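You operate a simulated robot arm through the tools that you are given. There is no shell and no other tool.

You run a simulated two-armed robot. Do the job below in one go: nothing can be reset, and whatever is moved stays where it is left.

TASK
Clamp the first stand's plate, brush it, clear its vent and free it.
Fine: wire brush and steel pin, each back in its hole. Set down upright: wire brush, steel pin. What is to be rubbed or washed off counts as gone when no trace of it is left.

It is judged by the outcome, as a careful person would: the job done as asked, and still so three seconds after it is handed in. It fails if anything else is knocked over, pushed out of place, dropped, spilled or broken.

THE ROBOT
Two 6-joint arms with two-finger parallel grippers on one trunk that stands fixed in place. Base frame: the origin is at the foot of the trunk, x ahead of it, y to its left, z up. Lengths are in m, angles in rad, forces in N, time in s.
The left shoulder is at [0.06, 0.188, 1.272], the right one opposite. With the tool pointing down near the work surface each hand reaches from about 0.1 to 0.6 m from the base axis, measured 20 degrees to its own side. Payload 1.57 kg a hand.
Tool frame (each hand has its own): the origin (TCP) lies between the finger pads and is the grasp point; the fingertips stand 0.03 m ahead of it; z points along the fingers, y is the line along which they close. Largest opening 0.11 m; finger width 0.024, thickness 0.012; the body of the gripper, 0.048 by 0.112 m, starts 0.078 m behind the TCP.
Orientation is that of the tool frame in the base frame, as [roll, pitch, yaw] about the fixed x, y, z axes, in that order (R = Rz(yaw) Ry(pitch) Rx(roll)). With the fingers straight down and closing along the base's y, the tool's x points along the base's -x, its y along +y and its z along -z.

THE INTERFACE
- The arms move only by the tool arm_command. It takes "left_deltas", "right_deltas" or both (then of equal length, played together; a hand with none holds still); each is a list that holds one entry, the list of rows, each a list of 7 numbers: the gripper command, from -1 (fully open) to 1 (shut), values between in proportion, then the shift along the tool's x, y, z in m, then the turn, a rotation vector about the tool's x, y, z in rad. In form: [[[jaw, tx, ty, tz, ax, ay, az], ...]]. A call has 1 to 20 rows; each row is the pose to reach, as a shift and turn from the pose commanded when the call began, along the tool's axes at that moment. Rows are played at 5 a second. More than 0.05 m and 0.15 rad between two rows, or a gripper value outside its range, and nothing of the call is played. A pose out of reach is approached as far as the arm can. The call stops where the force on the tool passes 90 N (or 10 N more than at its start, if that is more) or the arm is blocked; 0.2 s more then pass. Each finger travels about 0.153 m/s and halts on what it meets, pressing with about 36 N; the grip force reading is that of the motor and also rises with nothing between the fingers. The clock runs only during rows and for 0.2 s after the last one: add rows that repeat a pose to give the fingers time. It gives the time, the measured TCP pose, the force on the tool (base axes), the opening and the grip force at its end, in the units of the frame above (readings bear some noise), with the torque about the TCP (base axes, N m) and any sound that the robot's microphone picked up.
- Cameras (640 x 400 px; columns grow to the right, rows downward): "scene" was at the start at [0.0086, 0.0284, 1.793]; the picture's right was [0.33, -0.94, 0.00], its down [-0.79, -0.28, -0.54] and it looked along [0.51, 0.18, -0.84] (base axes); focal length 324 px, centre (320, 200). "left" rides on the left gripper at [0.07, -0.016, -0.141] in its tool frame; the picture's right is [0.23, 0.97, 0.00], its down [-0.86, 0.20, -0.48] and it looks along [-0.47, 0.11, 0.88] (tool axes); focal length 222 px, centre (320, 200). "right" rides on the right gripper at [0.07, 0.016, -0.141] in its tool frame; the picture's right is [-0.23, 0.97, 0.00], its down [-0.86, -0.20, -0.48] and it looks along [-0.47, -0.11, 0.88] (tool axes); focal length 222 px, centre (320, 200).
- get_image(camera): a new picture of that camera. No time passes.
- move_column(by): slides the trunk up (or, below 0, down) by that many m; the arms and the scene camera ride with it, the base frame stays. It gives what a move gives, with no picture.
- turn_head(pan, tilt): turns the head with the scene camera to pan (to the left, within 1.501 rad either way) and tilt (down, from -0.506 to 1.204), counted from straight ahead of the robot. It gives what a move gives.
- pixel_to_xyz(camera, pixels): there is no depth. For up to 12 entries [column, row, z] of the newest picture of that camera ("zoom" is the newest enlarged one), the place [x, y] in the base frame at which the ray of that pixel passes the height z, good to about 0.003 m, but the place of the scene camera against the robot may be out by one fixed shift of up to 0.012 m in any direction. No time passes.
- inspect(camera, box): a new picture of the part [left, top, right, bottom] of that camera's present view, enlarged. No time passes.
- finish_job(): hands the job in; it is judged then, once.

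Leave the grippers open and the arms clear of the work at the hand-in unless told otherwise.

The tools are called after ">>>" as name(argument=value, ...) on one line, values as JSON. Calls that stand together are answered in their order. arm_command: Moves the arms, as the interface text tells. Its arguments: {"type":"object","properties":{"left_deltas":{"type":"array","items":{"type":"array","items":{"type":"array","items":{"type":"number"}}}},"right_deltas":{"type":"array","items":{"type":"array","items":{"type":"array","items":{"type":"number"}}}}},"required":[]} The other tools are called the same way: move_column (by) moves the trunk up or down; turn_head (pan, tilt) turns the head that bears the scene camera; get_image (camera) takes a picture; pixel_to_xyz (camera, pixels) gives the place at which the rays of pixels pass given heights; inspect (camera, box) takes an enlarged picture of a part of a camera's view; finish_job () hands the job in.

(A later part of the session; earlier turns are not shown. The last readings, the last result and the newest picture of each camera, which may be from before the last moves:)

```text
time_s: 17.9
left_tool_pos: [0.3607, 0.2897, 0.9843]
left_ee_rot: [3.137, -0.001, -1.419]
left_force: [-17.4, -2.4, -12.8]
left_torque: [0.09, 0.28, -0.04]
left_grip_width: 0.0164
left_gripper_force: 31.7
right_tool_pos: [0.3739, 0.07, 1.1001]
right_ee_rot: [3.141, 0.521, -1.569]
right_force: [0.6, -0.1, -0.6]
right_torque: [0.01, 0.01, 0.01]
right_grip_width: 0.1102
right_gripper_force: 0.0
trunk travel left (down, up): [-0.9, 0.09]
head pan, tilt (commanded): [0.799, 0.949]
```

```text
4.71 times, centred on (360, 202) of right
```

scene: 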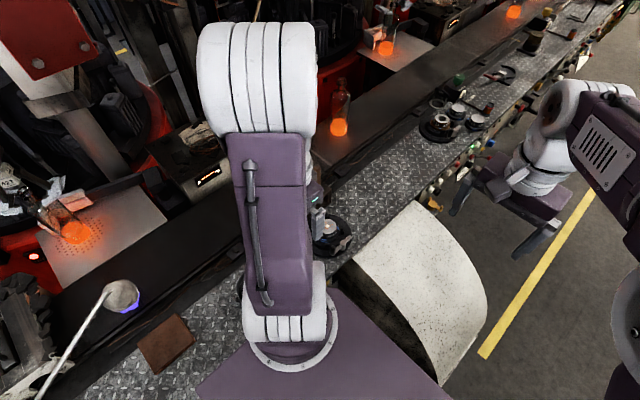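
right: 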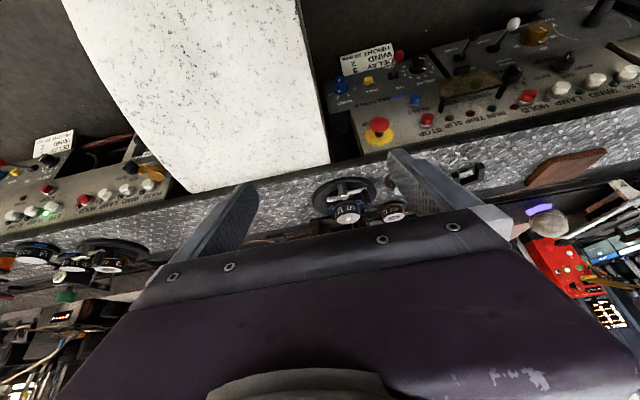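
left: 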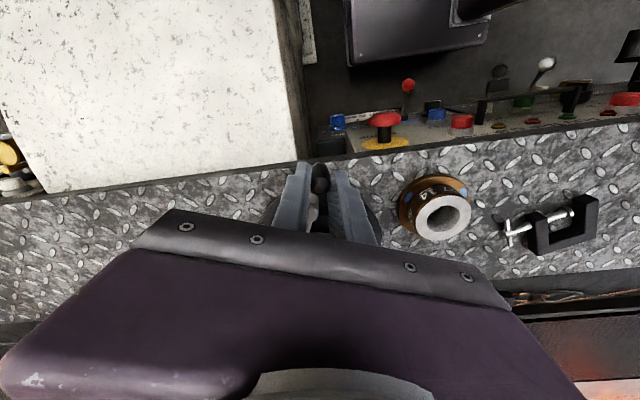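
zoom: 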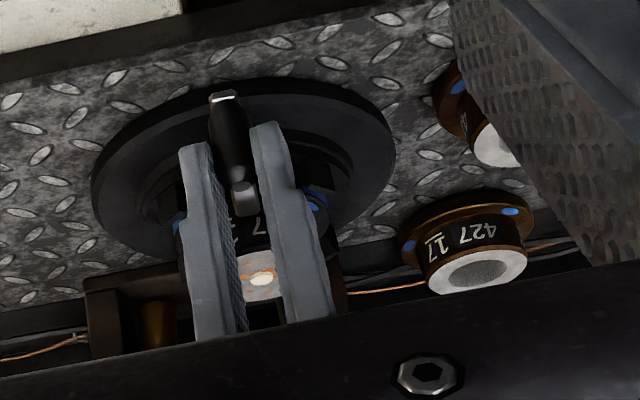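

A resistance of 17 N appears – the end stop. I release the knob (opening 0.04) and rise 0.09 m.

>>> arm_command(left_deltas=[[[0.6, 0, 0, 0, 0, 0, 0], [0.3, 0, 0, 0, 0, 0, 0], [0.3, 0, 0, -0.03, 0, 0, 0], [0.3, 0, 0, -0.06, 0, 0, 0], [0.3, 0, 0, -0.1, 0, 0, 0]]])

>>> inspect(camera="right", box=[300, 160, 420, 245])

```text
time_s: 19.1
left_tool_pos: [0.3652, 0.2887, 1.0852]
left_ee_rot: [-3.14, 0.0, -1.419]
left_force: [-0.7, -0.6, -0.4]
left_torque: [0.04, 0.01, -0.01]
left_grip_width: 0.0386
left_gripper_force: 0.1
right_tool_pos: [0.3752, 0.0702, 1.1015]
right_ee_rot: [-3.141, 0.521, -1.57]
right_force: [-0.2, 0.3, 0.5]
right_torque: [0.02, -0.04, 0.01]
right_grip_width: 0.11
right_gripper_force: 0.0
trunk travel left (down, up): [-0.9, 0.09]
head pan, tilt (commanded): [0.799, 0.949]
```

```text
4.71 times, centred on (360, 202) of right
```

zoom: 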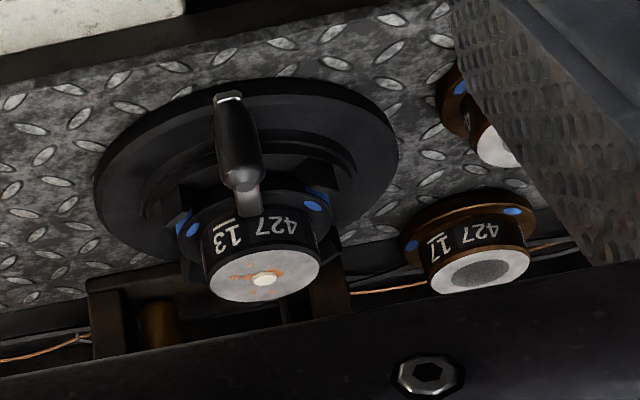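

The tongue now lies over the flange: clamped. I raise the left hand, turn it back to its first heading and move it to look at the stand (TCP about 0.25, 0.37, 1.18).

>>> arm_command(left_deltas=[[[0.3, -0.003, 0.003, -0.03, 0, 0, 0.06], [0, -0.012, 0.012, -0.05, 0, 0, 0.2], [0, -0.02, 0.021, -0.06, 0, 0, 0.34], [0, -0.03, 0.032, -0.07, 0, 0, 0.48], [0, -0.04, 0.042, -0.08, 0, 0, 0.62], [0, -0.05, 0.053, -0.09, 0, 0, 0.76], [0, -0.06, 0.063, -0.095, 0, 0, 0.9], [0, -0.07, 0.074, -0.095, 0, 0, 1.04], [0, -0.078, 0.084, -0.095, 0, 0, 1.18], [0, -0.084, 0.09, -0.095, 0, 0, 1.32], [0, -0.09, 0.096, -0.095, 0, 0, 1.46], [0, -0.094, 0.1, -0.095, 0, 0, 1.6], [0, -0.0964, 0.1015, -0.095, 0, 0, 1.72]]])

>>> get_image(camera="left")

```text
time_s: 21.9
left_tool_pos: [0.2498, 0.3696, 1.1801]
left_ee_rot: [3.139, 0.0, -3.141]
left_force: [0.1, -0.1, -0.2]
left_torque: [0.0, 0.02, 0.04]
left_grip_width: 0.0551
left_gripper_force: 0.2
right_tool_pos: [0.3758, 0.0708, 1.0995]
right_ee_rot: [-3.141, 0.519, -1.571]
right_force: [0.2, -0.3, -0.1]
right_torque: [0.02, 0.0, 0.01]
right_grip_width: 0.1099
right_gripper_force: 0.1
trunk travel left (down, up): [-0.9, 0.09]
head pan, tilt (commanded): [0.799, 0.949]
```

```text
taken
```

left: 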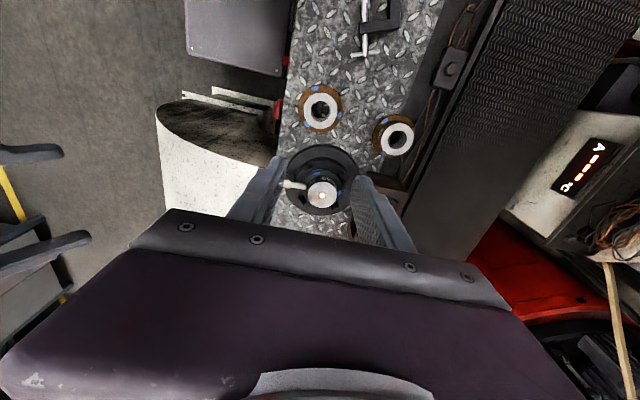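

>>> inspect(camera="left", box=[270, 140, 380, 225])

>>> inspect(camera="left", box=[295, 172, 350, 214])

```text
4.71 times, centred on (325, 182) of left
```

zoom: 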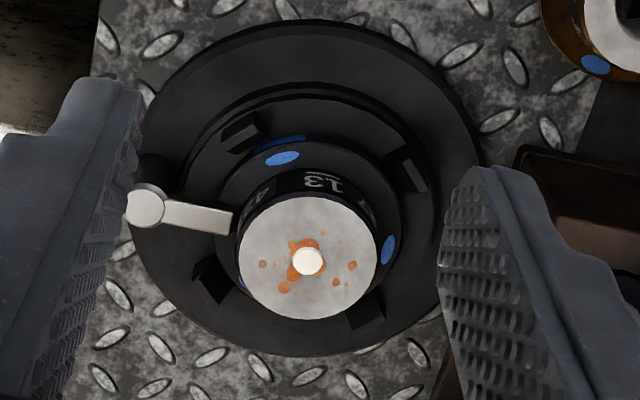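

```text
9.52 times, centred on (322, 193) of left
```

zoom: 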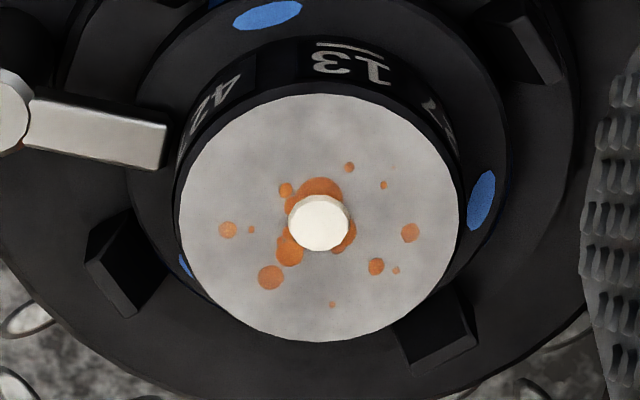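

The tongue clearly overlaps the flange and points straight at the plate. The rust spots lie within about 18 mm of the centre, with a white plug (about 11 mm wide) in the vent. Next, the brush: I move the left hand, open, to above the wooden handle (about 0.428, 0.51, TCP z 1.21).

>>> arm_command(left_deltas=[[[0, -0.03, 0.02, -0.03, 0, 0, 0], [-0.5, -0.06, 0.045, -0.03, 0, 0, 0], [-1, -0.09, 0.07, -0.03, 0, 0, 0], [-1, -0.12, 0.095, -0.03, 0, 0, 0], [-1, -0.15, 0.12, -0.03, 0, 0, 0], [-1, -0.178, 0.14, -0.03, 0, 0, 0], [-1, -0.178, 0.14, -0.03, 0, 0, 0]]])

>>> get_image(camera="left")

```text
time_s: 23.5
left_tool_pos: [0.4294, 0.5088, 1.212]
left_ee_rot: [3.14, 0.0, -3.14]
left_force: [0.4, -0.3, 0.3]
left_torque: [0.02, -0.02, 0.03]
left_grip_width: 0.1101
left_gripper_force: 0.0
right_tool_pos: [0.376, 0.0705, 1.0999]
right_ee_rot: [-3.141, 0.521, -1.57]
right_force: [0.5, -0.6, 0.2]
right_torque: [0.0, 0.01, 0.02]
right_grip_width: 0.11
right_gripper_force: 0.2
trunk travel left (down, up): [-0.9, 0.09]
head pan, tilt (commanded): [0.799, 0.949]
```

```text
taken
```

left: 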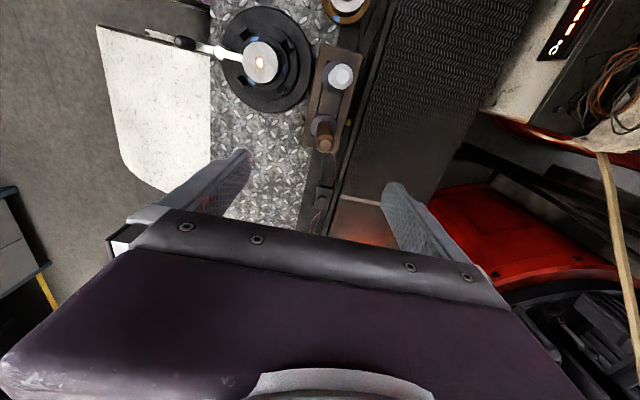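

>>> inspect(camera="left", box=[295, 45, 375, 165])

>>> inspect(camera="left", box=[205, 5, 325, 105])

```text
3.33 times, centred on (335, 105) of left
```

zoom: 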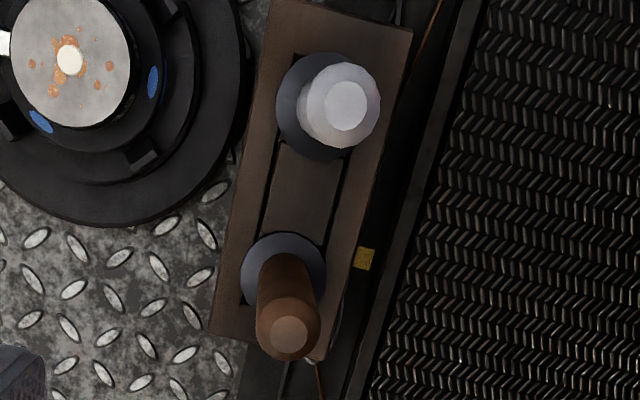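

```text
4.00 times, centred on (265, 55) of left
```

zoom: 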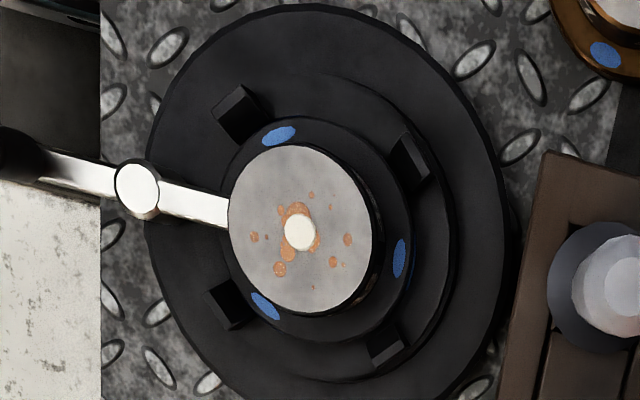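

The wooden handle's top is at left px (326,145.5), its collar at (323.9,127.5); the grey handle's top at (342,76.5). I compute positions.

>>> pixel_to_xyz(camera="left", pixels=[[326, 145.5, 1.07], [326, 145.5, 1.09], [323.9, 127.5, 0.98], [342.2, 76.5, 1.07], [342.2, 76.5, 1.085], [334.4, 76.5, 0.98], [335, 164, 1.06]])

>>> inspect(camera="left", box=[300, 105, 350, 165])

```text
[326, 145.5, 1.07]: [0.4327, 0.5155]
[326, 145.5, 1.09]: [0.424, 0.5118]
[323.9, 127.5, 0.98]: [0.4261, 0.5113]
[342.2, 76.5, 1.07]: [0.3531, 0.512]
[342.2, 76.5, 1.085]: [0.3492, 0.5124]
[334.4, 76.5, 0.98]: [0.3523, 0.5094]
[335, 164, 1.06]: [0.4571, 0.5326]
```

```text
6.67 times, centred on (325, 135) of left
```

zoom: 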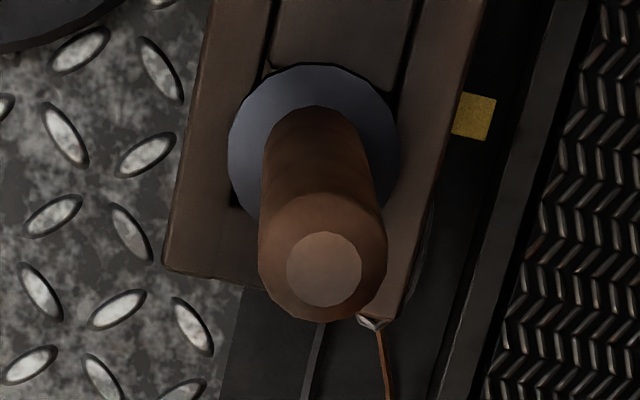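

The handle stands vertical at about (0.4265, 0.512), diameter about 0.0225. I go down over it to TCP z≈1.035, fingers open along y.

>>> arm_command(left_deltas=[[[-1, 0.002, 0.003, 0.04, 0, 0, 0], [-1, 0.002, 0.003, 0.08, 0, 0, 0], [-1, 0.002, 0.003, 0.12, 0, 0, 0], [-1, 0.002, 0.003, 0.15, 0, 0, 0], [-1, 0.002, 0.003, 0.177, 0, 0, 0], [-1, 0.002, 0.003, 0.177, 0, 0, 0]]])

>>> get_image(camera="left")

>>> inspect(camera="right", box=[300, 160, 420, 245])

```text
time_s: 24.9
left_tool_pos: [0.4269, 0.5121, 1.0339]
left_ee_rot: [3.14, 0.002, -3.14]
left_force: [0.4, 0.7, 0.6]
left_torque: [0.0, 0.02, -0.02]
left_grip_width: 0.1101
left_gripper_force: 0.1
right_tool_pos: [0.3757, 0.0705, 1.0992]
right_ee_rot: [-3.142, 0.519, -1.57]
right_force: [0.3, -0.3, 0.0]
right_torque: [0.01, -0.01, -0.02]
right_grip_width: 0.1098
right_gripper_force: 0.1
trunk travel left (down, up): [-0.9, 0.09]
head pan, tilt (commanded): [0.799, 0.949]
```

```text
taken
```

left: 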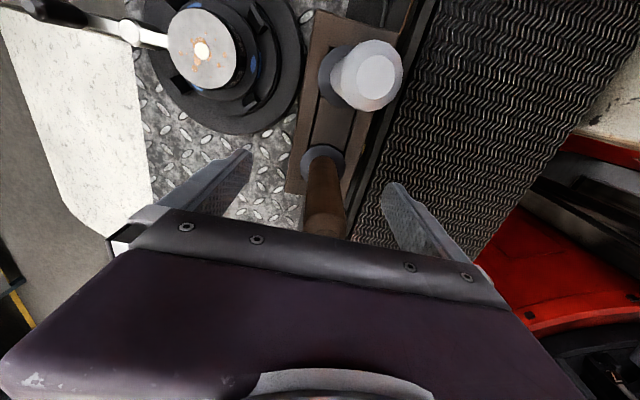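

```text
4.71 times, centred on (360, 202) of right
```

zoom: 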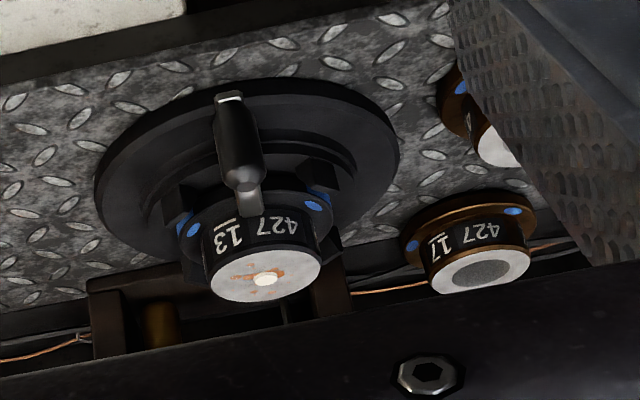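

>>> inspect(camera="left", box=[230, 130, 410, 245])

```text
3.48 times, centred on (320, 188) of left
```

zoom: 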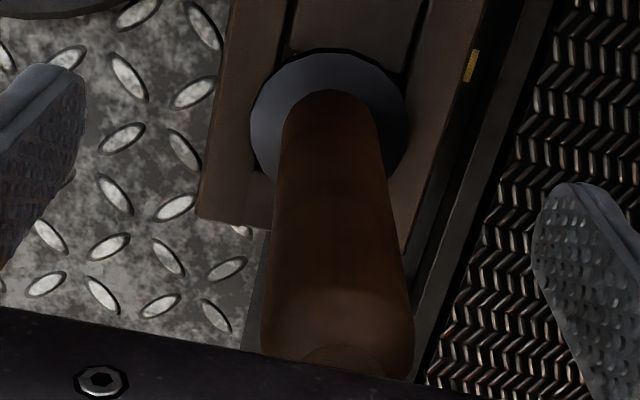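

>>> pixel_to_xyz(camera="left", pixels=[[322.9, 166.4, 0.98], [322.9, 166.4, 0.99], [322.2, 178, 1.0], [324.6, 203, 1.04]])

```text
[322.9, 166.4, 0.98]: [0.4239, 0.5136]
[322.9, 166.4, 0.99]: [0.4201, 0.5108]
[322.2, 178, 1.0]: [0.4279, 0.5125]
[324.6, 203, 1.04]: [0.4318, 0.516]
```

The handle axis is near (0.426, 0.513), within 1–2 mm of the TCP. I nudge 1 mm in +y and close on it.

>>> arm_command(left_deltas=[[[-0.4, 0.0005, 0.001, 0, 0, 0, 0], [0.2, 0.0005, 0.001, 0, 0, 0, 0], [0.5, 0.0005, 0.001, 0, 0, 0, 0], [1, 0.0005, 0.001, 0, 0, 0, 0], [1, 0.0005, 0.001, 0, 0, 0, 0], [1, 0.0005, 0.001, 0, 0, 0, 0]]])

>>> inspect(camera="left", box=[230, 130, 410, 245])

```text
time_s: 26.3
left_tool_pos: [0.4264, 0.513, 1.0333]
left_ee_rot: [3.139, -0.001, -3.142]
left_force: [-0.1, -0.3, 1.5]
left_torque: [-0.06, -0.01, 0.0]
left_grip_width: 0.024
left_gripper_force: 36.2
right_tool_pos: [0.376, 0.0707, 1.0993]
right_ee_rot: [3.141, 0.521, -1.571]
right_force: [-0.4, 0.7, -0.5]
right_torque: [0.0, 0.03, 0.01]
right_grip_width: 0.1098
right_gripper_force: 0.0
trunk travel left (down, up): [-0.9, 0.09]
head pan, tilt (commanded): [0.799, 0.949]
```

```text
3.48 times, centred on (320, 188) of left
```

zoom: 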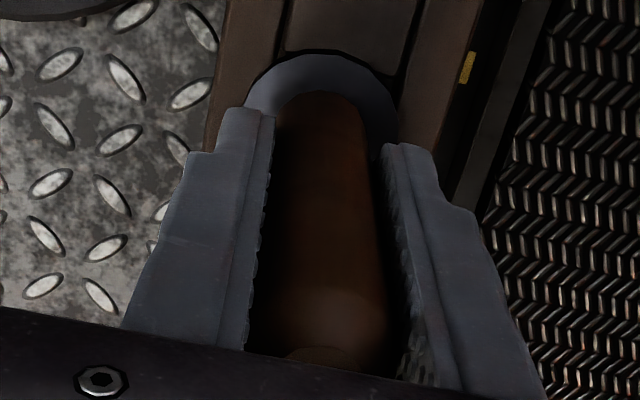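

Held (width 0.024, 36 N). I note this pose as the brush's return pose: (0.4265, 0.513, 1.0335). Now a straight lift, first 0.03 m to check.

>>> arm_command(left_deltas=[[[1, 0, 0, -0.01, 0, 0, 0], [1, 0, 0, -0.02, 0, 0, 0], [1, 0, 0, -0.03, 0, 0, 0]]])

>>> inspect(camera="left", box=[230, 130, 410, 245])

>>> inspect(camera="right", box=[300, 160, 420, 245])

```text
time_s: 27.1
left_tool_pos: [0.426, 0.512, 1.063]
left_ee_rot: [3.141, 0.001, -3.139]
left_force: [0.4, 0.2, -1.5]
left_torque: [0.02, 0.01, -0.01]
left_grip_width: 0.0238
left_gripper_force: 36.7
right_tool_pos: [0.3768, 0.0698, 1.0988]
right_ee_rot: [3.141, 0.52, -1.571]
right_force: [0.1, 0.1, -0.1]
right_torque: [-0.01, -0.01, 0.0]
right_grip_width: 0.11
right_gripper_force: 0.1
trunk travel left (down, up): [-0.9, 0.09]
head pan, tilt (commanded): [0.799, 0.949]
```

```text
3.48 times, centred on (320, 188) of left
```

zoom: 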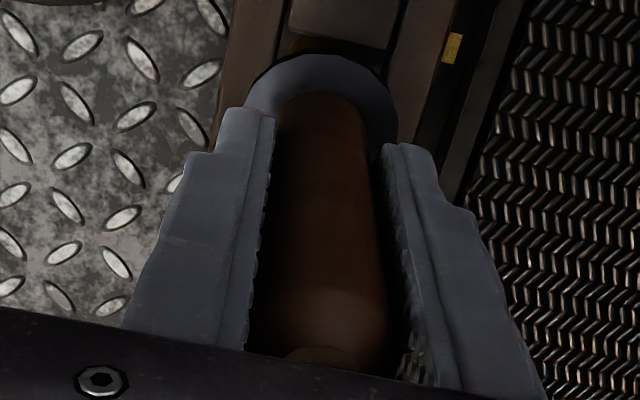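

```text
4.71 times, centred on (360, 202) of right
```

zoom: 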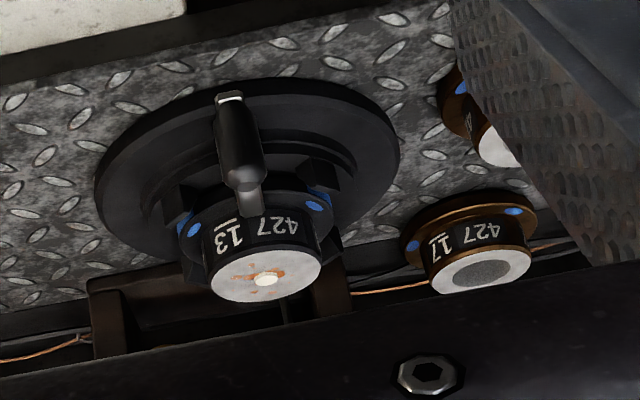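

The dark collar belongs to the tool and rests on the rack when stored. I lift to TCP z≈1.17, then move −y and −x to above the plate centre (0.3605, 0.399).

>>> arm_command(left_deltas=[[[1, 0, 0, -0.036, 0, 0, 0], [1, 0, 0, -0.072, 0, 0, 0], [1, 0, 0, -0.107, 0, 0, 0], [1, 0, -0.04, -0.107, 0, 0, 0], [1, 0, -0.08, -0.107, 0, 0, 0], [1, 0.01, -0.1135, -0.107, 0, 0, 0], [1, 0.04, -0.1135, -0.107, 0, 0, 0], [1, 0.066, -0.1135, -0.107, 0, 0, 0], [1, 0.066, -0.1135, -0.107, 0, 0, 0]]])

>>> get_image(camera="left")

>>> get_image(camera="right")

```text
time_s: 29.1
left_tool_pos: [0.3583, 0.401, 1.1691]
left_ee_rot: [3.14, 0.0, -3.14]
left_force: [0.1, 0.2, -1.1]
left_torque: [-0.01, 0.01, -0.02]
left_grip_width: 0.024
left_gripper_force: 35.6
right_tool_pos: [0.3767, 0.0699, 1.0987]
right_ee_rot: [3.138, 0.521, -1.57]
right_force: [0.7, 0.0, 0.4]
right_torque: [0.01, 0.02, -0.03]
right_grip_width: 0.11
right_gripper_force: 0.1
trunk travel left (down, up): [-0.9, 0.09]
head pan, tilt (commanded): [0.799, 0.949]
```

```text
taken
```

left: 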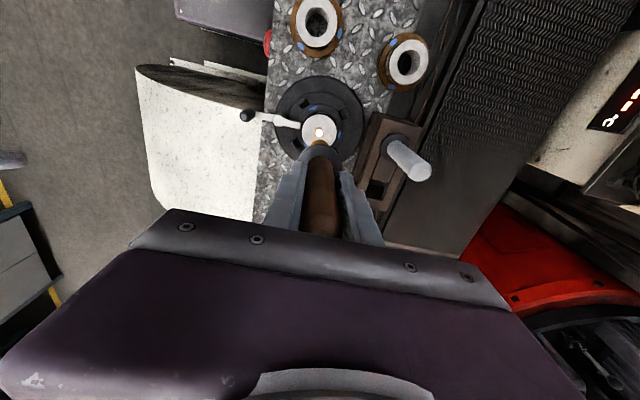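

```text
taken
```

right: 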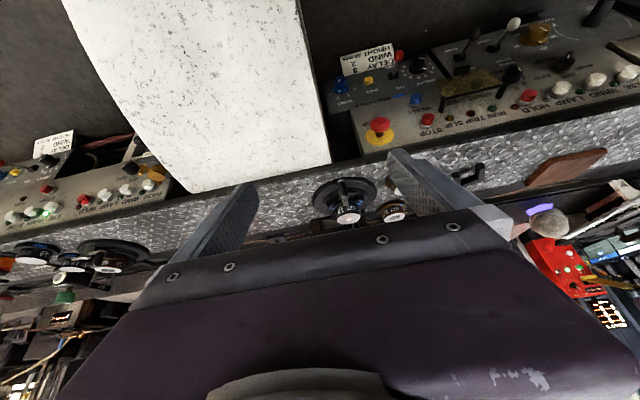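

>>> inspect(camera="left", box=[250, 80, 390, 200])

```text
3.33 times, centred on (320, 140) of left
```

zoom: 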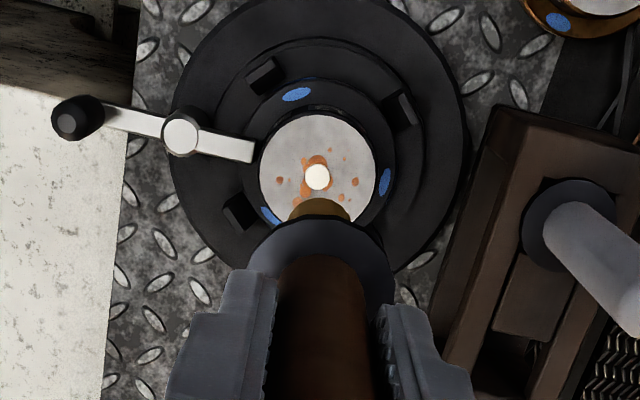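

The brush end is visible and the vent lies exactly under the axis. To avoid the plug I start 16 mm to its +x side: shift and descend to TCP z≈1.09 (brush end just above the face).

>>> arm_command(left_deltas=[[[1, -0.0165, 0, 0, 0, 0, 0], [1, -0.0165, 0, 0.035, 0, 0, 0], [1, -0.0165, 0, 0.065, 0, 0, 0], [1, -0.0165, 0, 0.079, 0, 0, 0], [1, -0.0165, 0, 0.079, 0, 0, 0]]])

>>> inspect(camera="left", box=[250, 80, 390, 200])

>>> inspect(camera="right", box=[300, 160, 420, 245])

```text
time_s: 30.3
left_tool_pos: [0.3764, 0.4009, 1.0906]
left_ee_rot: [3.139, 0.001, -3.141]
left_force: [0.3, -0.5, -0.4]
left_torque: [0.0, 0.01, 0.01]
left_grip_width: 0.0241
left_gripper_force: 36.0
right_tool_pos: [0.3763, 0.0705, 1.0993]
right_ee_rot: [-3.142, 0.521, -1.571]
right_force: [-0.4, 0.2, -0.2]
right_torque: [-0.01, 0.03, 0.0]
right_grip_width: 0.1101
right_gripper_force: 0.0
trunk travel left (down, up): [-0.9, 0.09]
head pan, tilt (commanded): [0.799, 0.949]
```

```text
3.33 times, centred on (320, 140) of left
```

zoom: 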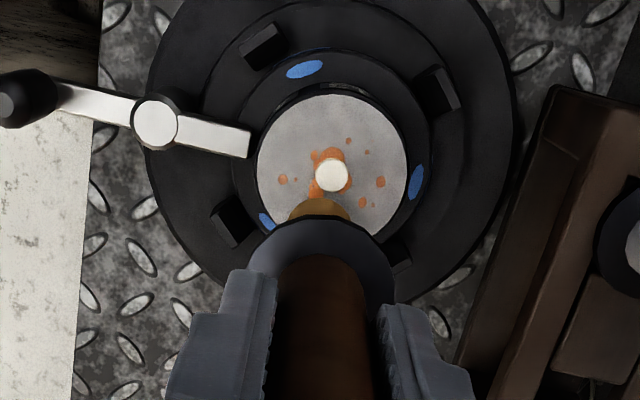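

```text
4.71 times, centred on (360, 202) of right
```

zoom: 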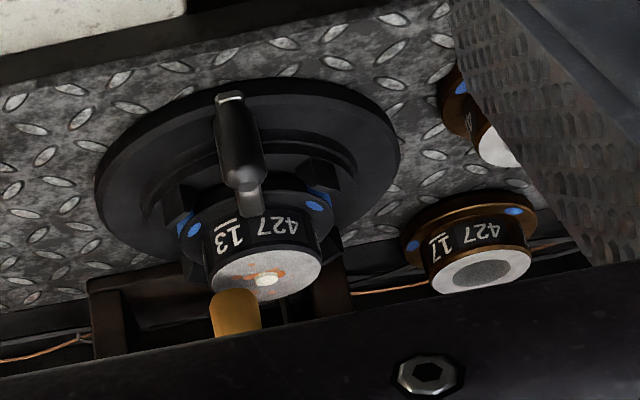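

The brush end is about 9 mm above the face. I lower in 2 mm steps and watch the force.

>>> arm_command(left_deltas=[[[1, 0, 0, 0.003, 0, 0, 0], [1, 0, 0, 0.005, 0, 0, 0], [1, 0, 0, 0.007, 0, 0, 0]]])

>>> inspect(camera="right", box=[320, 195, 380, 235])

```text
time_s: 31.1
left_tool_pos: [0.3753, 0.3995, 1.0843]
left_ee_rot: [3.141, 0.0, -3.141]
left_force: [0.1, -0.4, -1.1]
left_torque: [0.0, -0.02, -0.01]
left_grip_width: 0.024
left_gripper_force: 35.9
right_tool_pos: [0.3745, 0.0707, 1.0999]
right_ee_rot: [-3.142, 0.519, -1.571]
right_force: [-0.5, -0.6, -0.5]
right_torque: [0.01, -0.01, 0.02]
right_grip_width: 0.1101
right_gripper_force: 0.0
trunk travel left (down, up): [-0.9, 0.09]
head pan, tilt (commanded): [0.799, 0.949]
```

```text
10.00 times, centred on (350, 215) of right
```

zoom: 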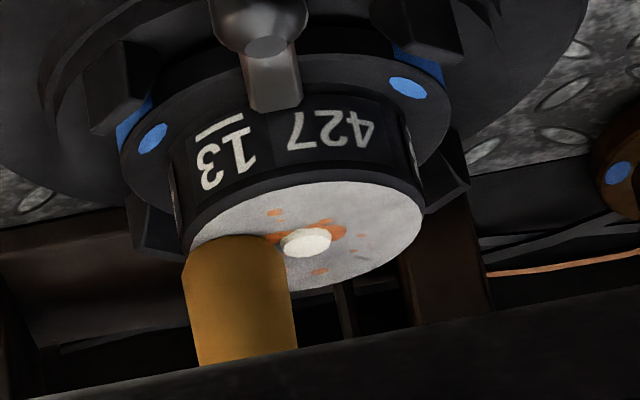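

Nearly touching. I lower by up to 4 mm more in 1 mm steps.

>>> arm_command(left_deltas=[[[1, 0, 0, 0.001, 0, 0, 0], [1, 0, 0, 0.002, 0, 0, 0], [1, 0, 0, 0.003, 0, 0, 0]]])

```text
time_s: 31.9
left_tool_pos: [0.3752, 0.3998, 1.0831]
left_ee_rot: [3.137, 0.003, -3.14]
left_force: [0.6, 1.9, 16.6]
left_torque: [0.12, -0.08, 0.01]
left_grip_width: 0.0237
left_gripper_force: 36.1
right_tool_pos: [0.3747, 0.069, 1.1011]
right_ee_rot: [-3.138, 0.52, -1.571]
right_force: [0.1, 0.5, 0.3]
right_torque: [-0.01, 0.02, 0.01]
right_grip_width: 0.1101
right_gripper_force: 0.1
trunk travel left (down, up): [-0.9, 0.09]
head pan, tilt (commanded): [0.799, 0.949]
```

Contact: 16.6 N at z≈1.083. I ease off 1 mm and rub a full circle of radius 16.5 mm around the plug.

>>> arm_command(left_deltas=[[[1, 0, 0, -0.001, 0, 0, 0], [1, 0.0013, 0.0063, -0.001, 0, 0, 0], [1, 0.0048, 0.0117, -0.001, 0, 0, 0], [1, 0.0102, 0.0152, -0.001, 0, 0, 0], [1, 0.0165, 0.0165, -0.001, 0, 0, 0], [1, 0.0228, 0.0152, -0.001, 0, 0, 0], [1, 0.0282, 0.0117, -0.001, 0, 0, 0], [1, 0.0317, 0.0063, -0.001, 0, 0, 0], [1, 0.033, 0, -0.001, 0, 0, 0], [1, 0.0317, -0.0063, -0.001, 0, 0, 0], [1, 0.0282, -0.0117, -0.001, 0, 0, 0], [1, 0.0228, -0.0152, -0.001, 0, 0, 0], [1, 0.0165, -0.0165, -0.001, 0, 0, 0], [1, 0.0102, -0.0152, -0.001, 0, 0, 0], [1, 0.0048, -0.0117, -0.001, 0, 0, 0], [1, 0.0013, -0.0063, -0.001, 0, 0, 0], [1, 0, 0, -0.001, 0, 0, 0]]])

>>> inspect(camera="right", box=[320, 195, 380, 235])

>>> inspect(camera="left", box=[270, 100, 370, 180])

```text
time_s: 35.5
left_tool_pos: [0.3764, 0.4004, 1.0823]
left_ee_rot: [3.141, 0.0, -3.139]
left_force: [0.0, -0.2, -0.9]
left_torque: [0.01, 0.01, 0.02]
left_grip_width: 0.024
left_gripper_force: 35.7
right_tool_pos: [0.3753, 0.0708, 1.1]
right_ee_rot: [3.14, 0.519, -1.571]
right_force: [-0.8, -0.2, -0.3]
right_torque: [-0.01, -0.04, 0.01]
right_grip_width: 0.1103
right_gripper_force: 0.0
trunk travel left (down, up): [-0.9, 0.09]
head pan, tilt (commanded): [0.799, 0.949]
```

```text
10.00 times, centred on (350, 215) of right
```

zoom: 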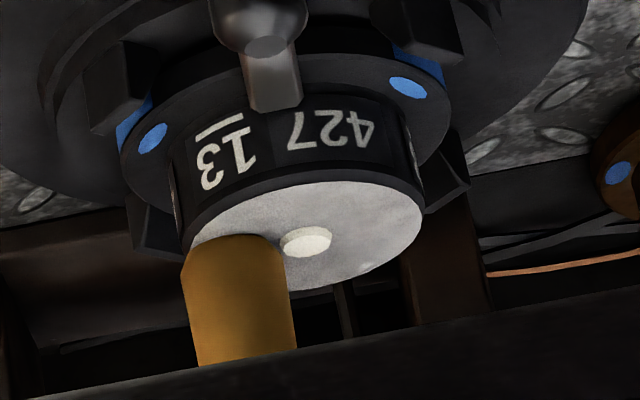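

```text
5.00 times, centred on (320, 140) of left
```

zoom: 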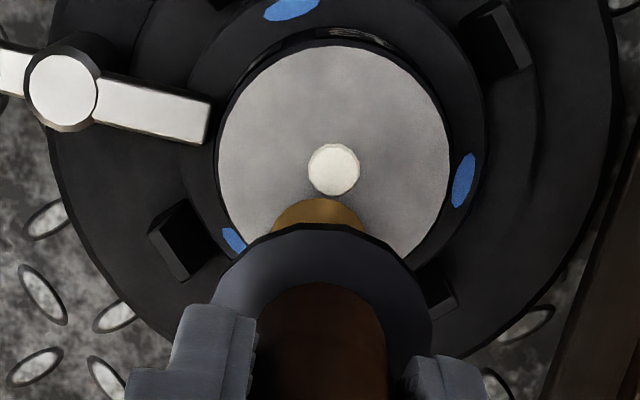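

The orange spots look gone. I lift the brush 0.09 m and look closely for traces.

>>> arm_command(left_deltas=[[[1, 0, 0, -0.03, 0, 0, 0], [1, 0, 0, -0.06, 0, 0, 0], [1, -0.02, 0, -0.09, 0, 0, 0]]])

>>> inspect(camera="left", box=[280, 90, 360, 150])

>>> inspect(camera="right", box=[325, 200, 375, 232])

```text
time_s: 36.3
left_tool_pos: [0.3962, 0.3986, 1.1727]
left_ee_rot: [3.141, 0.0, -3.142]
left_force: [-0.3, -0.6, 0.0]
left_torque: [-0.02, 0.03, -0.02]
left_grip_width: 0.0241
left_gripper_force: 36.2
right_tool_pos: [0.3767, 0.0706, 1.0991]
right_ee_rot: [3.141, 0.52, -1.57]
right_force: [-0.6, 0.0, 0.0]
right_torque: [0.01, -0.01, 0.01]
right_grip_width: 0.11
right_gripper_force: 0.1
trunk travel left (down, up): [-0.9, 0.09]
head pan, tilt (commanded): [0.799, 0.949]
```

```text
6.67 times, centred on (320, 120) of left
```

zoom: 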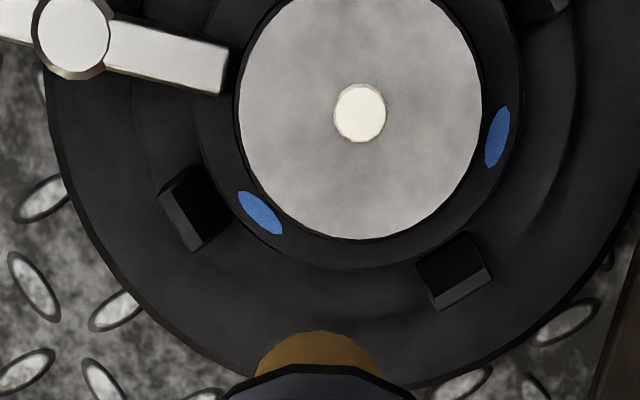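

```text
12.50 times, centred on (350, 216) of right
```

zoom: 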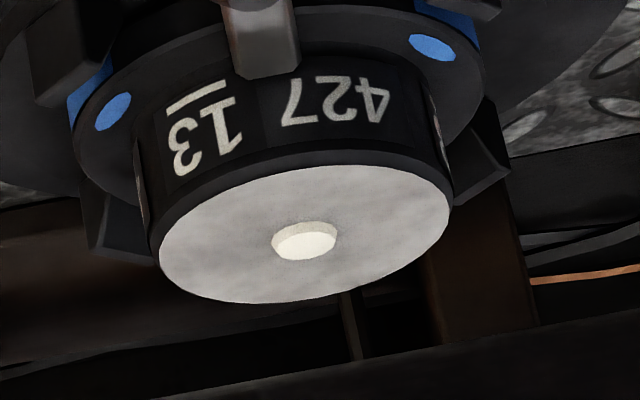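

The face looks clean. One more strongly enlarged look for any tint.

>>> inspect(camera="left", box=[305, 88, 345, 128])

```text
10.00 times, centred on (325, 108) of left
```

zoom: 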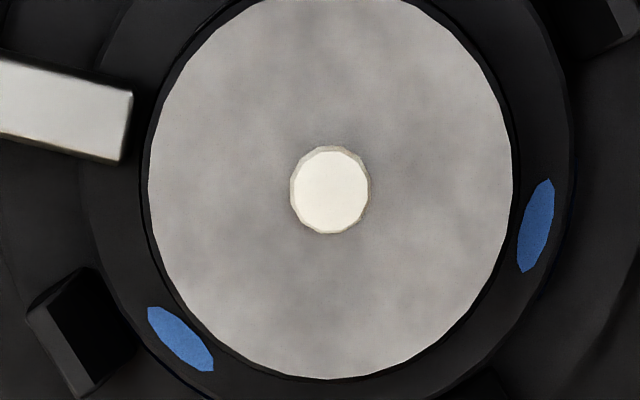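

Clean. Now I carry the brush back over its hole: +x 0.0295, then +y 0.1135 at the same height.

>>> arm_command(left_deltas=[[[1, -0.0295, 0, 0, 0, 0, 0], [1, -0.0295, 0.038, 0, 0, 0, 0], [1, -0.0295, 0.076, 0, 0, 0, 0], [1, -0.0295, 0.1135, 0, 0, 0, 0], [1, -0.0295, 0.1135, 0, 0, 0, 0]]])

>>> get_image(camera="left")

>>> inspect(camera="left", box=[270, 80, 390, 190])

```text
time_s: 37.5
left_tool_pos: [0.4254, 0.5134, 1.1719]
left_ee_rot: [3.139, 0.001, -3.141]
left_force: [-0.2, 0.0, -0.7]
left_torque: [0.01, 0.02, 0.02]
left_grip_width: 0.0238
left_gripper_force: 36.0
right_tool_pos: [0.3757, 0.0704, 1.0995]
right_ee_rot: [-3.14, 0.52, -1.571]
right_force: [-0.1, -0.6, 0.0]
right_torque: [0.03, 0.0, 0.01]
right_grip_width: 0.1099
right_gripper_force: 0.1
trunk travel left (down, up): [-0.9, 0.09]
head pan, tilt (commanded): [0.799, 0.949]
```

```text
taken
```

left: 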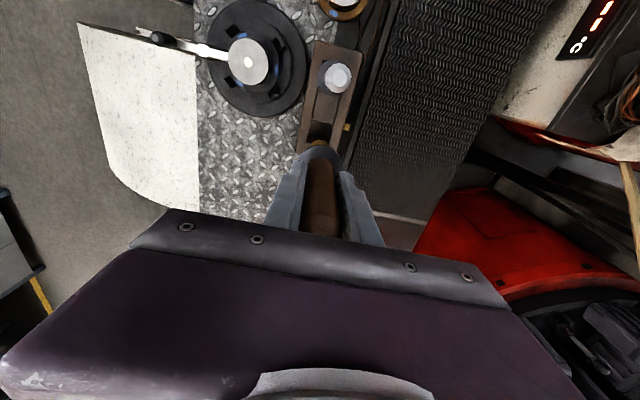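

```text
3.64 times, centred on (330, 135) of left
```

zoom: 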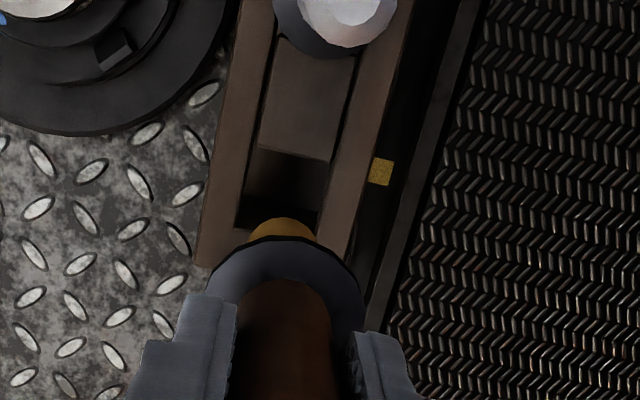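

The square hole shows at zoom (280,195), clear of the brush radius. I lower straight down by 0.135 m, watching the force.

>>> arm_command(left_deltas=[[[1, 0, 0, 0.035, 0, 0, 0], [1, 0, 0, 0.06, 0, 0, 0], [1, 0, 0, 0.08, 0, 0, 0], [1, 0, 0, 0.1, 0, 0, 0], [1, 0, 0, 0.115, 0, 0, 0], [1, 0, 0, 0.125, 0, 0, 0], [1, 0, 0, 0.135, 0, 0, 0]]])

>>> inspect(camera="left", box=[230, 120, 410, 245])

```text
time_s: 39.1
left_tool_pos: [0.4257, 0.5125, 1.038]
left_ee_rot: [3.14, 0.002, -3.14]
left_force: [0.3, 0.4, -1.3]
left_torque: [0.01, 0.0, -0.04]
left_grip_width: 0.0238
left_gripper_force: 35.9
right_tool_pos: [0.3748, 0.0709, 1.0994]
right_ee_rot: [3.142, 0.52, -1.571]
right_force: [0.1, 0.1, -0.9]
right_torque: [0.01, 0.02, -0.01]
right_grip_width: 0.1101
right_gripper_force: 0.1
trunk travel left (down, up): [-0.9, 0.09]
head pan, tilt (commanded): [0.799, 0.949]
```

```text
3.20 times, centred on (320, 182) of left
```

zoom: 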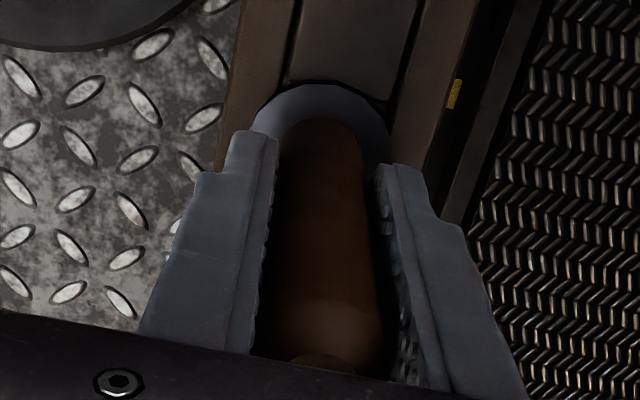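

No contact yet; I lower by 1–2 mm steps the remaining few millimetres.

>>> arm_command(left_deltas=[[[1, 0, 0, 0.002, 0, 0, 0], [1, 0, 0, 0.004, 0, 0, 0], [1, 0, 0, 0.005, 0, 0, 0]]])

```text
time_s: 39.9
left_tool_pos: [0.425, 0.5127, 1.0322]
left_ee_rot: [3.137, 0.004, -3.139]
left_force: [-0.1, 0.4, 7.3]
left_torque: [-0.1, 0.09, -0.01]
left_grip_width: 0.0238
left_gripper_force: 36.3
right_tool_pos: [0.3749, 0.0704, 1.1001]
right_ee_rot: [3.14, 0.519, -1.571]
right_force: [-0.9, 0.3, -0.2]
right_torque: [-0.02, 0.05, -0.02]
right_grip_width: 0.11
right_gripper_force: 0.1
trunk travel left (down, up): [-0.9, 0.09]
head pan, tilt (commanded): [0.799, 0.949]
```

Seated (7 N up). I ease 1 mm and open the fingers, then rise straight up.

>>> arm_command(left_deltas=[[[1, 0, 0, -0.001, 0, 0, 0], [0.4, 0, 0, -0.001, 0, 0, 0], [0, 0, 0, -0.001, 0, 0, 0], [-0.4, 0, 0, -0.001, 0, 0, 0], [-0.4, 0, 0, -0.04, 0, 0, 0], [-0.4, 0, 0, -0.08, 0, 0, 0], [-0.4, 0, 0, -0.12, 0, 0, 0], [-0.4, 0, 0, -0.16, 0, 0, 0]]])

>>> get_image(camera="left")

>>> inspect(camera="left", box=[280, 40, 380, 170])

>>> inspect(camera="right", box=[300, 190, 380, 240])

```text
time_s: 41.7
left_tool_pos: [0.4238, 0.5127, 1.1922]
left_ee_rot: [3.14, 0.0, -3.139]
left_force: [-0.4, 0.2, 1.0]
left_torque: [0.0, 0.0, -0.01]
left_grip_width: 0.0769
left_gripper_force: 0.1
right_tool_pos: [0.3749, 0.0702, 1.0996]
right_ee_rot: [-3.141, 0.518, -1.572]
right_force: [-0.3, -0.8, -0.6]
right_torque: [0.04, 0.0, -0.02]
right_grip_width: 0.1101
right_gripper_force: 0.0
trunk travel left (down, up): [-0.9, 0.09]
head pan, tilt (commanded): [0.799, 0.949]
```

```text
taken
```

left: 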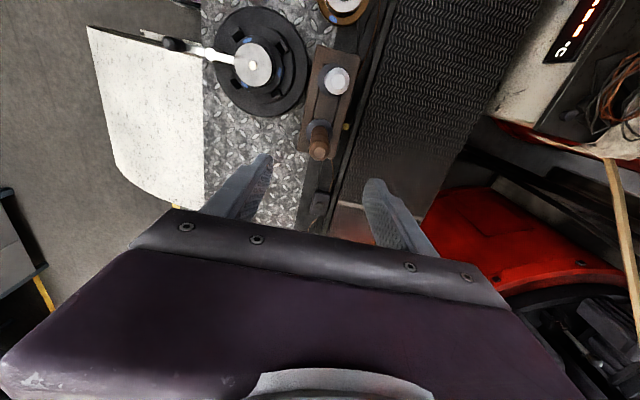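

```text
3.08 times, centred on (330, 105) of left
```

zoom: 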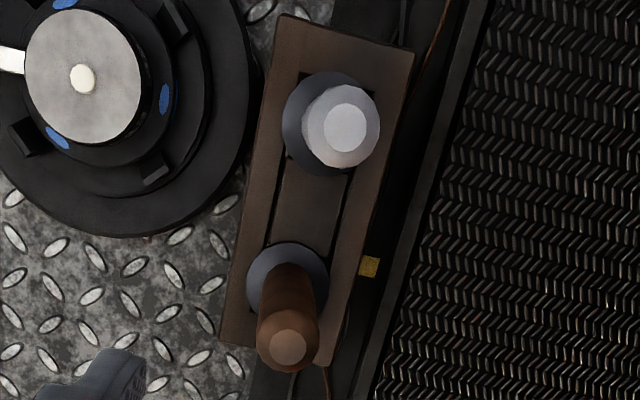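

```text
8.00 times, centred on (340, 215) of right
```

zoom: 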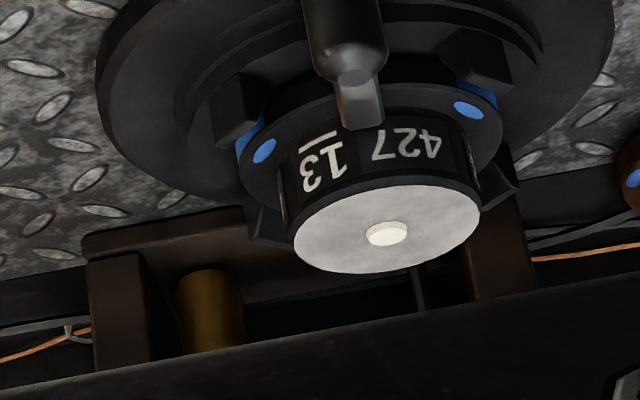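

The brush stands back in its hole. Next the steel pin: I move above the grey handle (about 0.352, 0.511) and check alignment.

>>> arm_command(left_deltas=[[[-0.4, 0.025, -0.001, -0.01, 0, 0, 0], [-0.4, 0.05, -0.0015, -0.01, 0, 0, 0], [-0.4, 0.0735, -0.002, -0.01, 0, 0, 0], [-0.4, 0.0735, -0.002, -0.01, 0, 0, 0]]])

>>> get_image(camera="left")

>>> inspect(camera="left", box=[270, 90, 390, 190])

```text
time_s: 42.7
left_tool_pos: [0.3534, 0.5096, 1.2015]
left_ee_rot: [3.14, -0.001, -3.141]
left_force: [0.6, 0.4, 0.4]
left_torque: [-0.03, -0.02, -0.01]
left_grip_width: 0.077
left_gripper_force: 0.0
right_tool_pos: [0.3768, 0.0709, 1.0998]
right_ee_rot: [3.141, 0.521, -1.571]
right_force: [-0.3, 0.5, 0.2]
right_torque: [0.0, -0.01, 0.03]
right_grip_width: 0.1101
right_gripper_force: 0.1
trunk travel left (down, up): [-0.9, 0.09]
head pan, tilt (commanded): [0.799, 0.949]
```

```text
taken
```

left: 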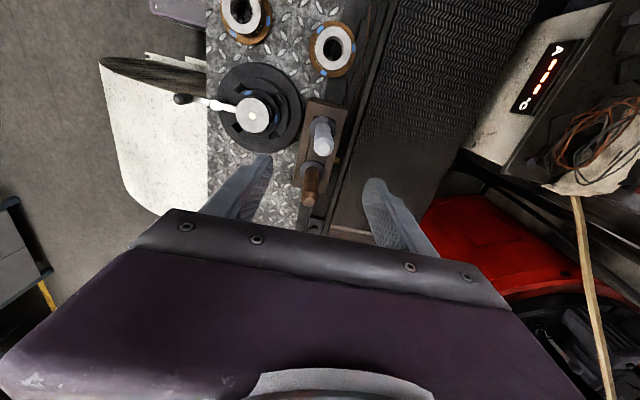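

```text
4.00 times, centred on (330, 140) of left
```

zoom: 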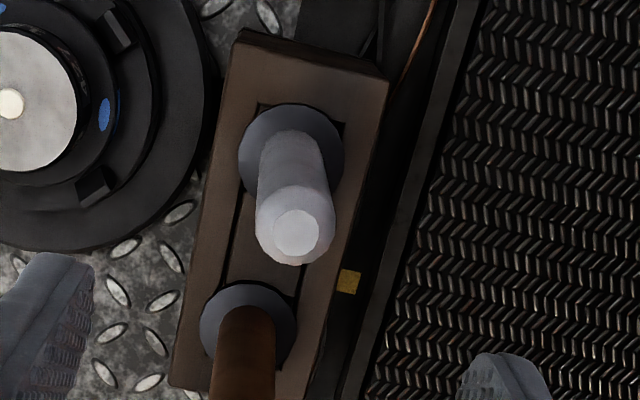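

>>> pixel_to_xyz(camera="left", pixels=[[324.25, 148.25, 1.075], [324.25, 148.25, 1.085], [322.75, 129.5, 0.98], [322.75, 129.5, 0.985]])

```text
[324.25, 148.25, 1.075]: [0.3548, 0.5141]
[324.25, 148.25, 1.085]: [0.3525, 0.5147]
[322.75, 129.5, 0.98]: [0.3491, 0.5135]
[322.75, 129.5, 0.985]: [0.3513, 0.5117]
```

The pin handle's axis is near (0.3515, 0.5135). I shift 1.5 mm/2.5 mm and go down to TCP z≈1.035, then check.

>>> arm_command(left_deltas=[[[-0.4, 0.0015, 0.0025, 0.04, 0, 0, 0], [-0.4, 0.0015, 0.0025, 0.08, 0, 0, 0], [-0.4, 0.0015, 0.0025, 0.12, 0, 0, 0], [-0.4, 0.0015, 0.0025, 0.15, 0, 0, 0], [-0.4, 0.0015, 0.0025, 0.1675, 0, 0, 0], [-0.4, 0.0015, 0.0025, 0.1675, 0, 0, 0]]])

>>> inspect(camera="left", box=[230, 120, 410, 245])

```text
time_s: 44.1
left_tool_pos: [0.3506, 0.5124, 1.0355]
left_ee_rot: [3.141, 0.0, -3.14]
left_force: [0.6, 0.6, -0.2]
left_torque: [-0.03, -0.01, 0.0]
left_grip_width: 0.0768
left_gripper_force: 0.1
right_tool_pos: [0.3765, 0.0705, 1.0986]
right_ee_rot: [3.14, 0.52, -1.57]
right_force: [0.1, 0.3, -0.1]
right_torque: [0.0, 0.01, 0.0]
right_grip_width: 0.1095
right_gripper_force: 0.2
trunk travel left (down, up): [-0.9, 0.09]
head pan, tilt (commanded): [0.799, 0.949]
```

```text
3.20 times, centred on (320, 182) of left
```

zoom: 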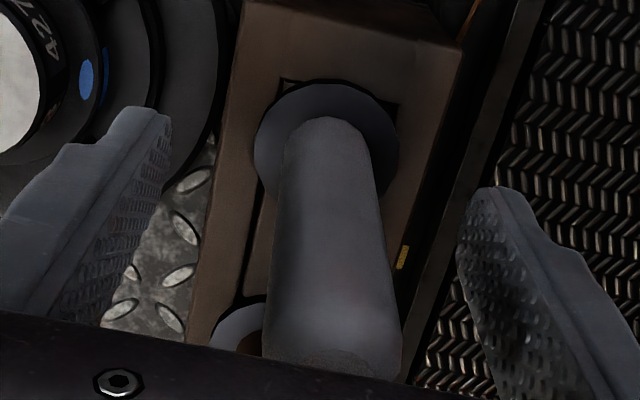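

The handle sits about 2 mm toward +y/+x of the TCP axis. I nudge by (+1, +2) mm and close on it.

>>> arm_command(left_deltas=[[[-0.4, -0.001, 0.002, 0, 0, 0, 0], [0, -0.001, 0.002, 0, 0, 0, 0], [0.3, -0.001, 0.002, 0, 0, 0, 0], [0.6, -0.001, 0.002, 0, 0, 0, 0], [1, -0.001, 0.002, 0, 0, 0, 0], [1, -0.001, 0.002, 0, 0, 0, 0]]])

>>> inspect(camera="left", box=[230, 120, 410, 245])

>>> inspect(camera="right", box=[310, 190, 390, 240])

```text
time_s: 45.5
left_tool_pos: [0.3517, 0.5146, 1.0356]
left_ee_rot: [3.139, 0.0, 3.141]
left_force: [-0.6, -0.4, 1.6]
left_torque: [-0.04, -0.02, 0.03]
left_grip_width: 0.0238
left_gripper_force: 35.9
right_tool_pos: [0.3762, 0.0697, 1.0999]
right_ee_rot: [3.141, 0.521, -1.57]
right_force: [0.0, -0.3, 0.5]
right_torque: [0.0, -0.01, 0.01]
right_grip_width: 0.1099
right_gripper_force: 0.1
trunk travel left (down, up): [-0.9, 0.09]
head pan, tilt (commanded): [0.799, 0.949]
```

```text
3.20 times, centred on (320, 182) of left
```

zoom: 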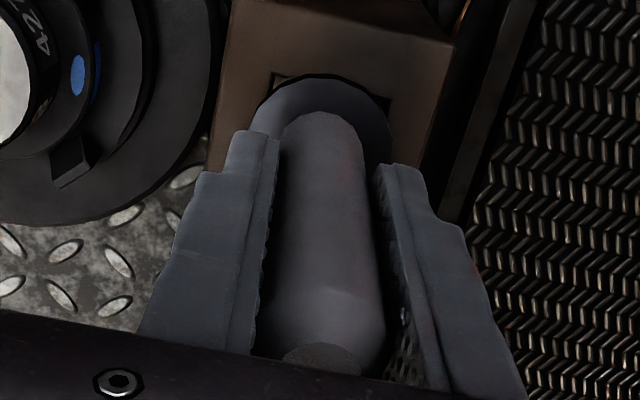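

```text
8.00 times, centred on (350, 215) of right
```

zoom: 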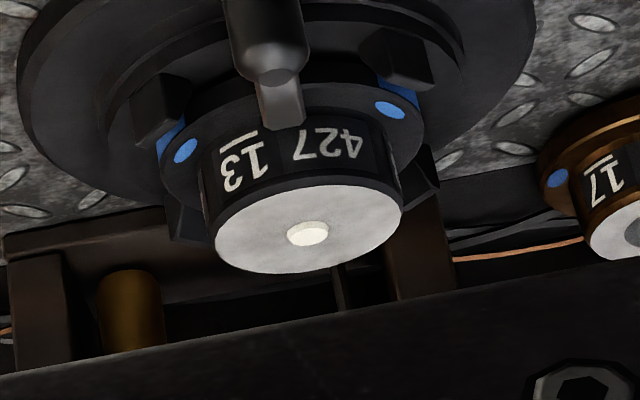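

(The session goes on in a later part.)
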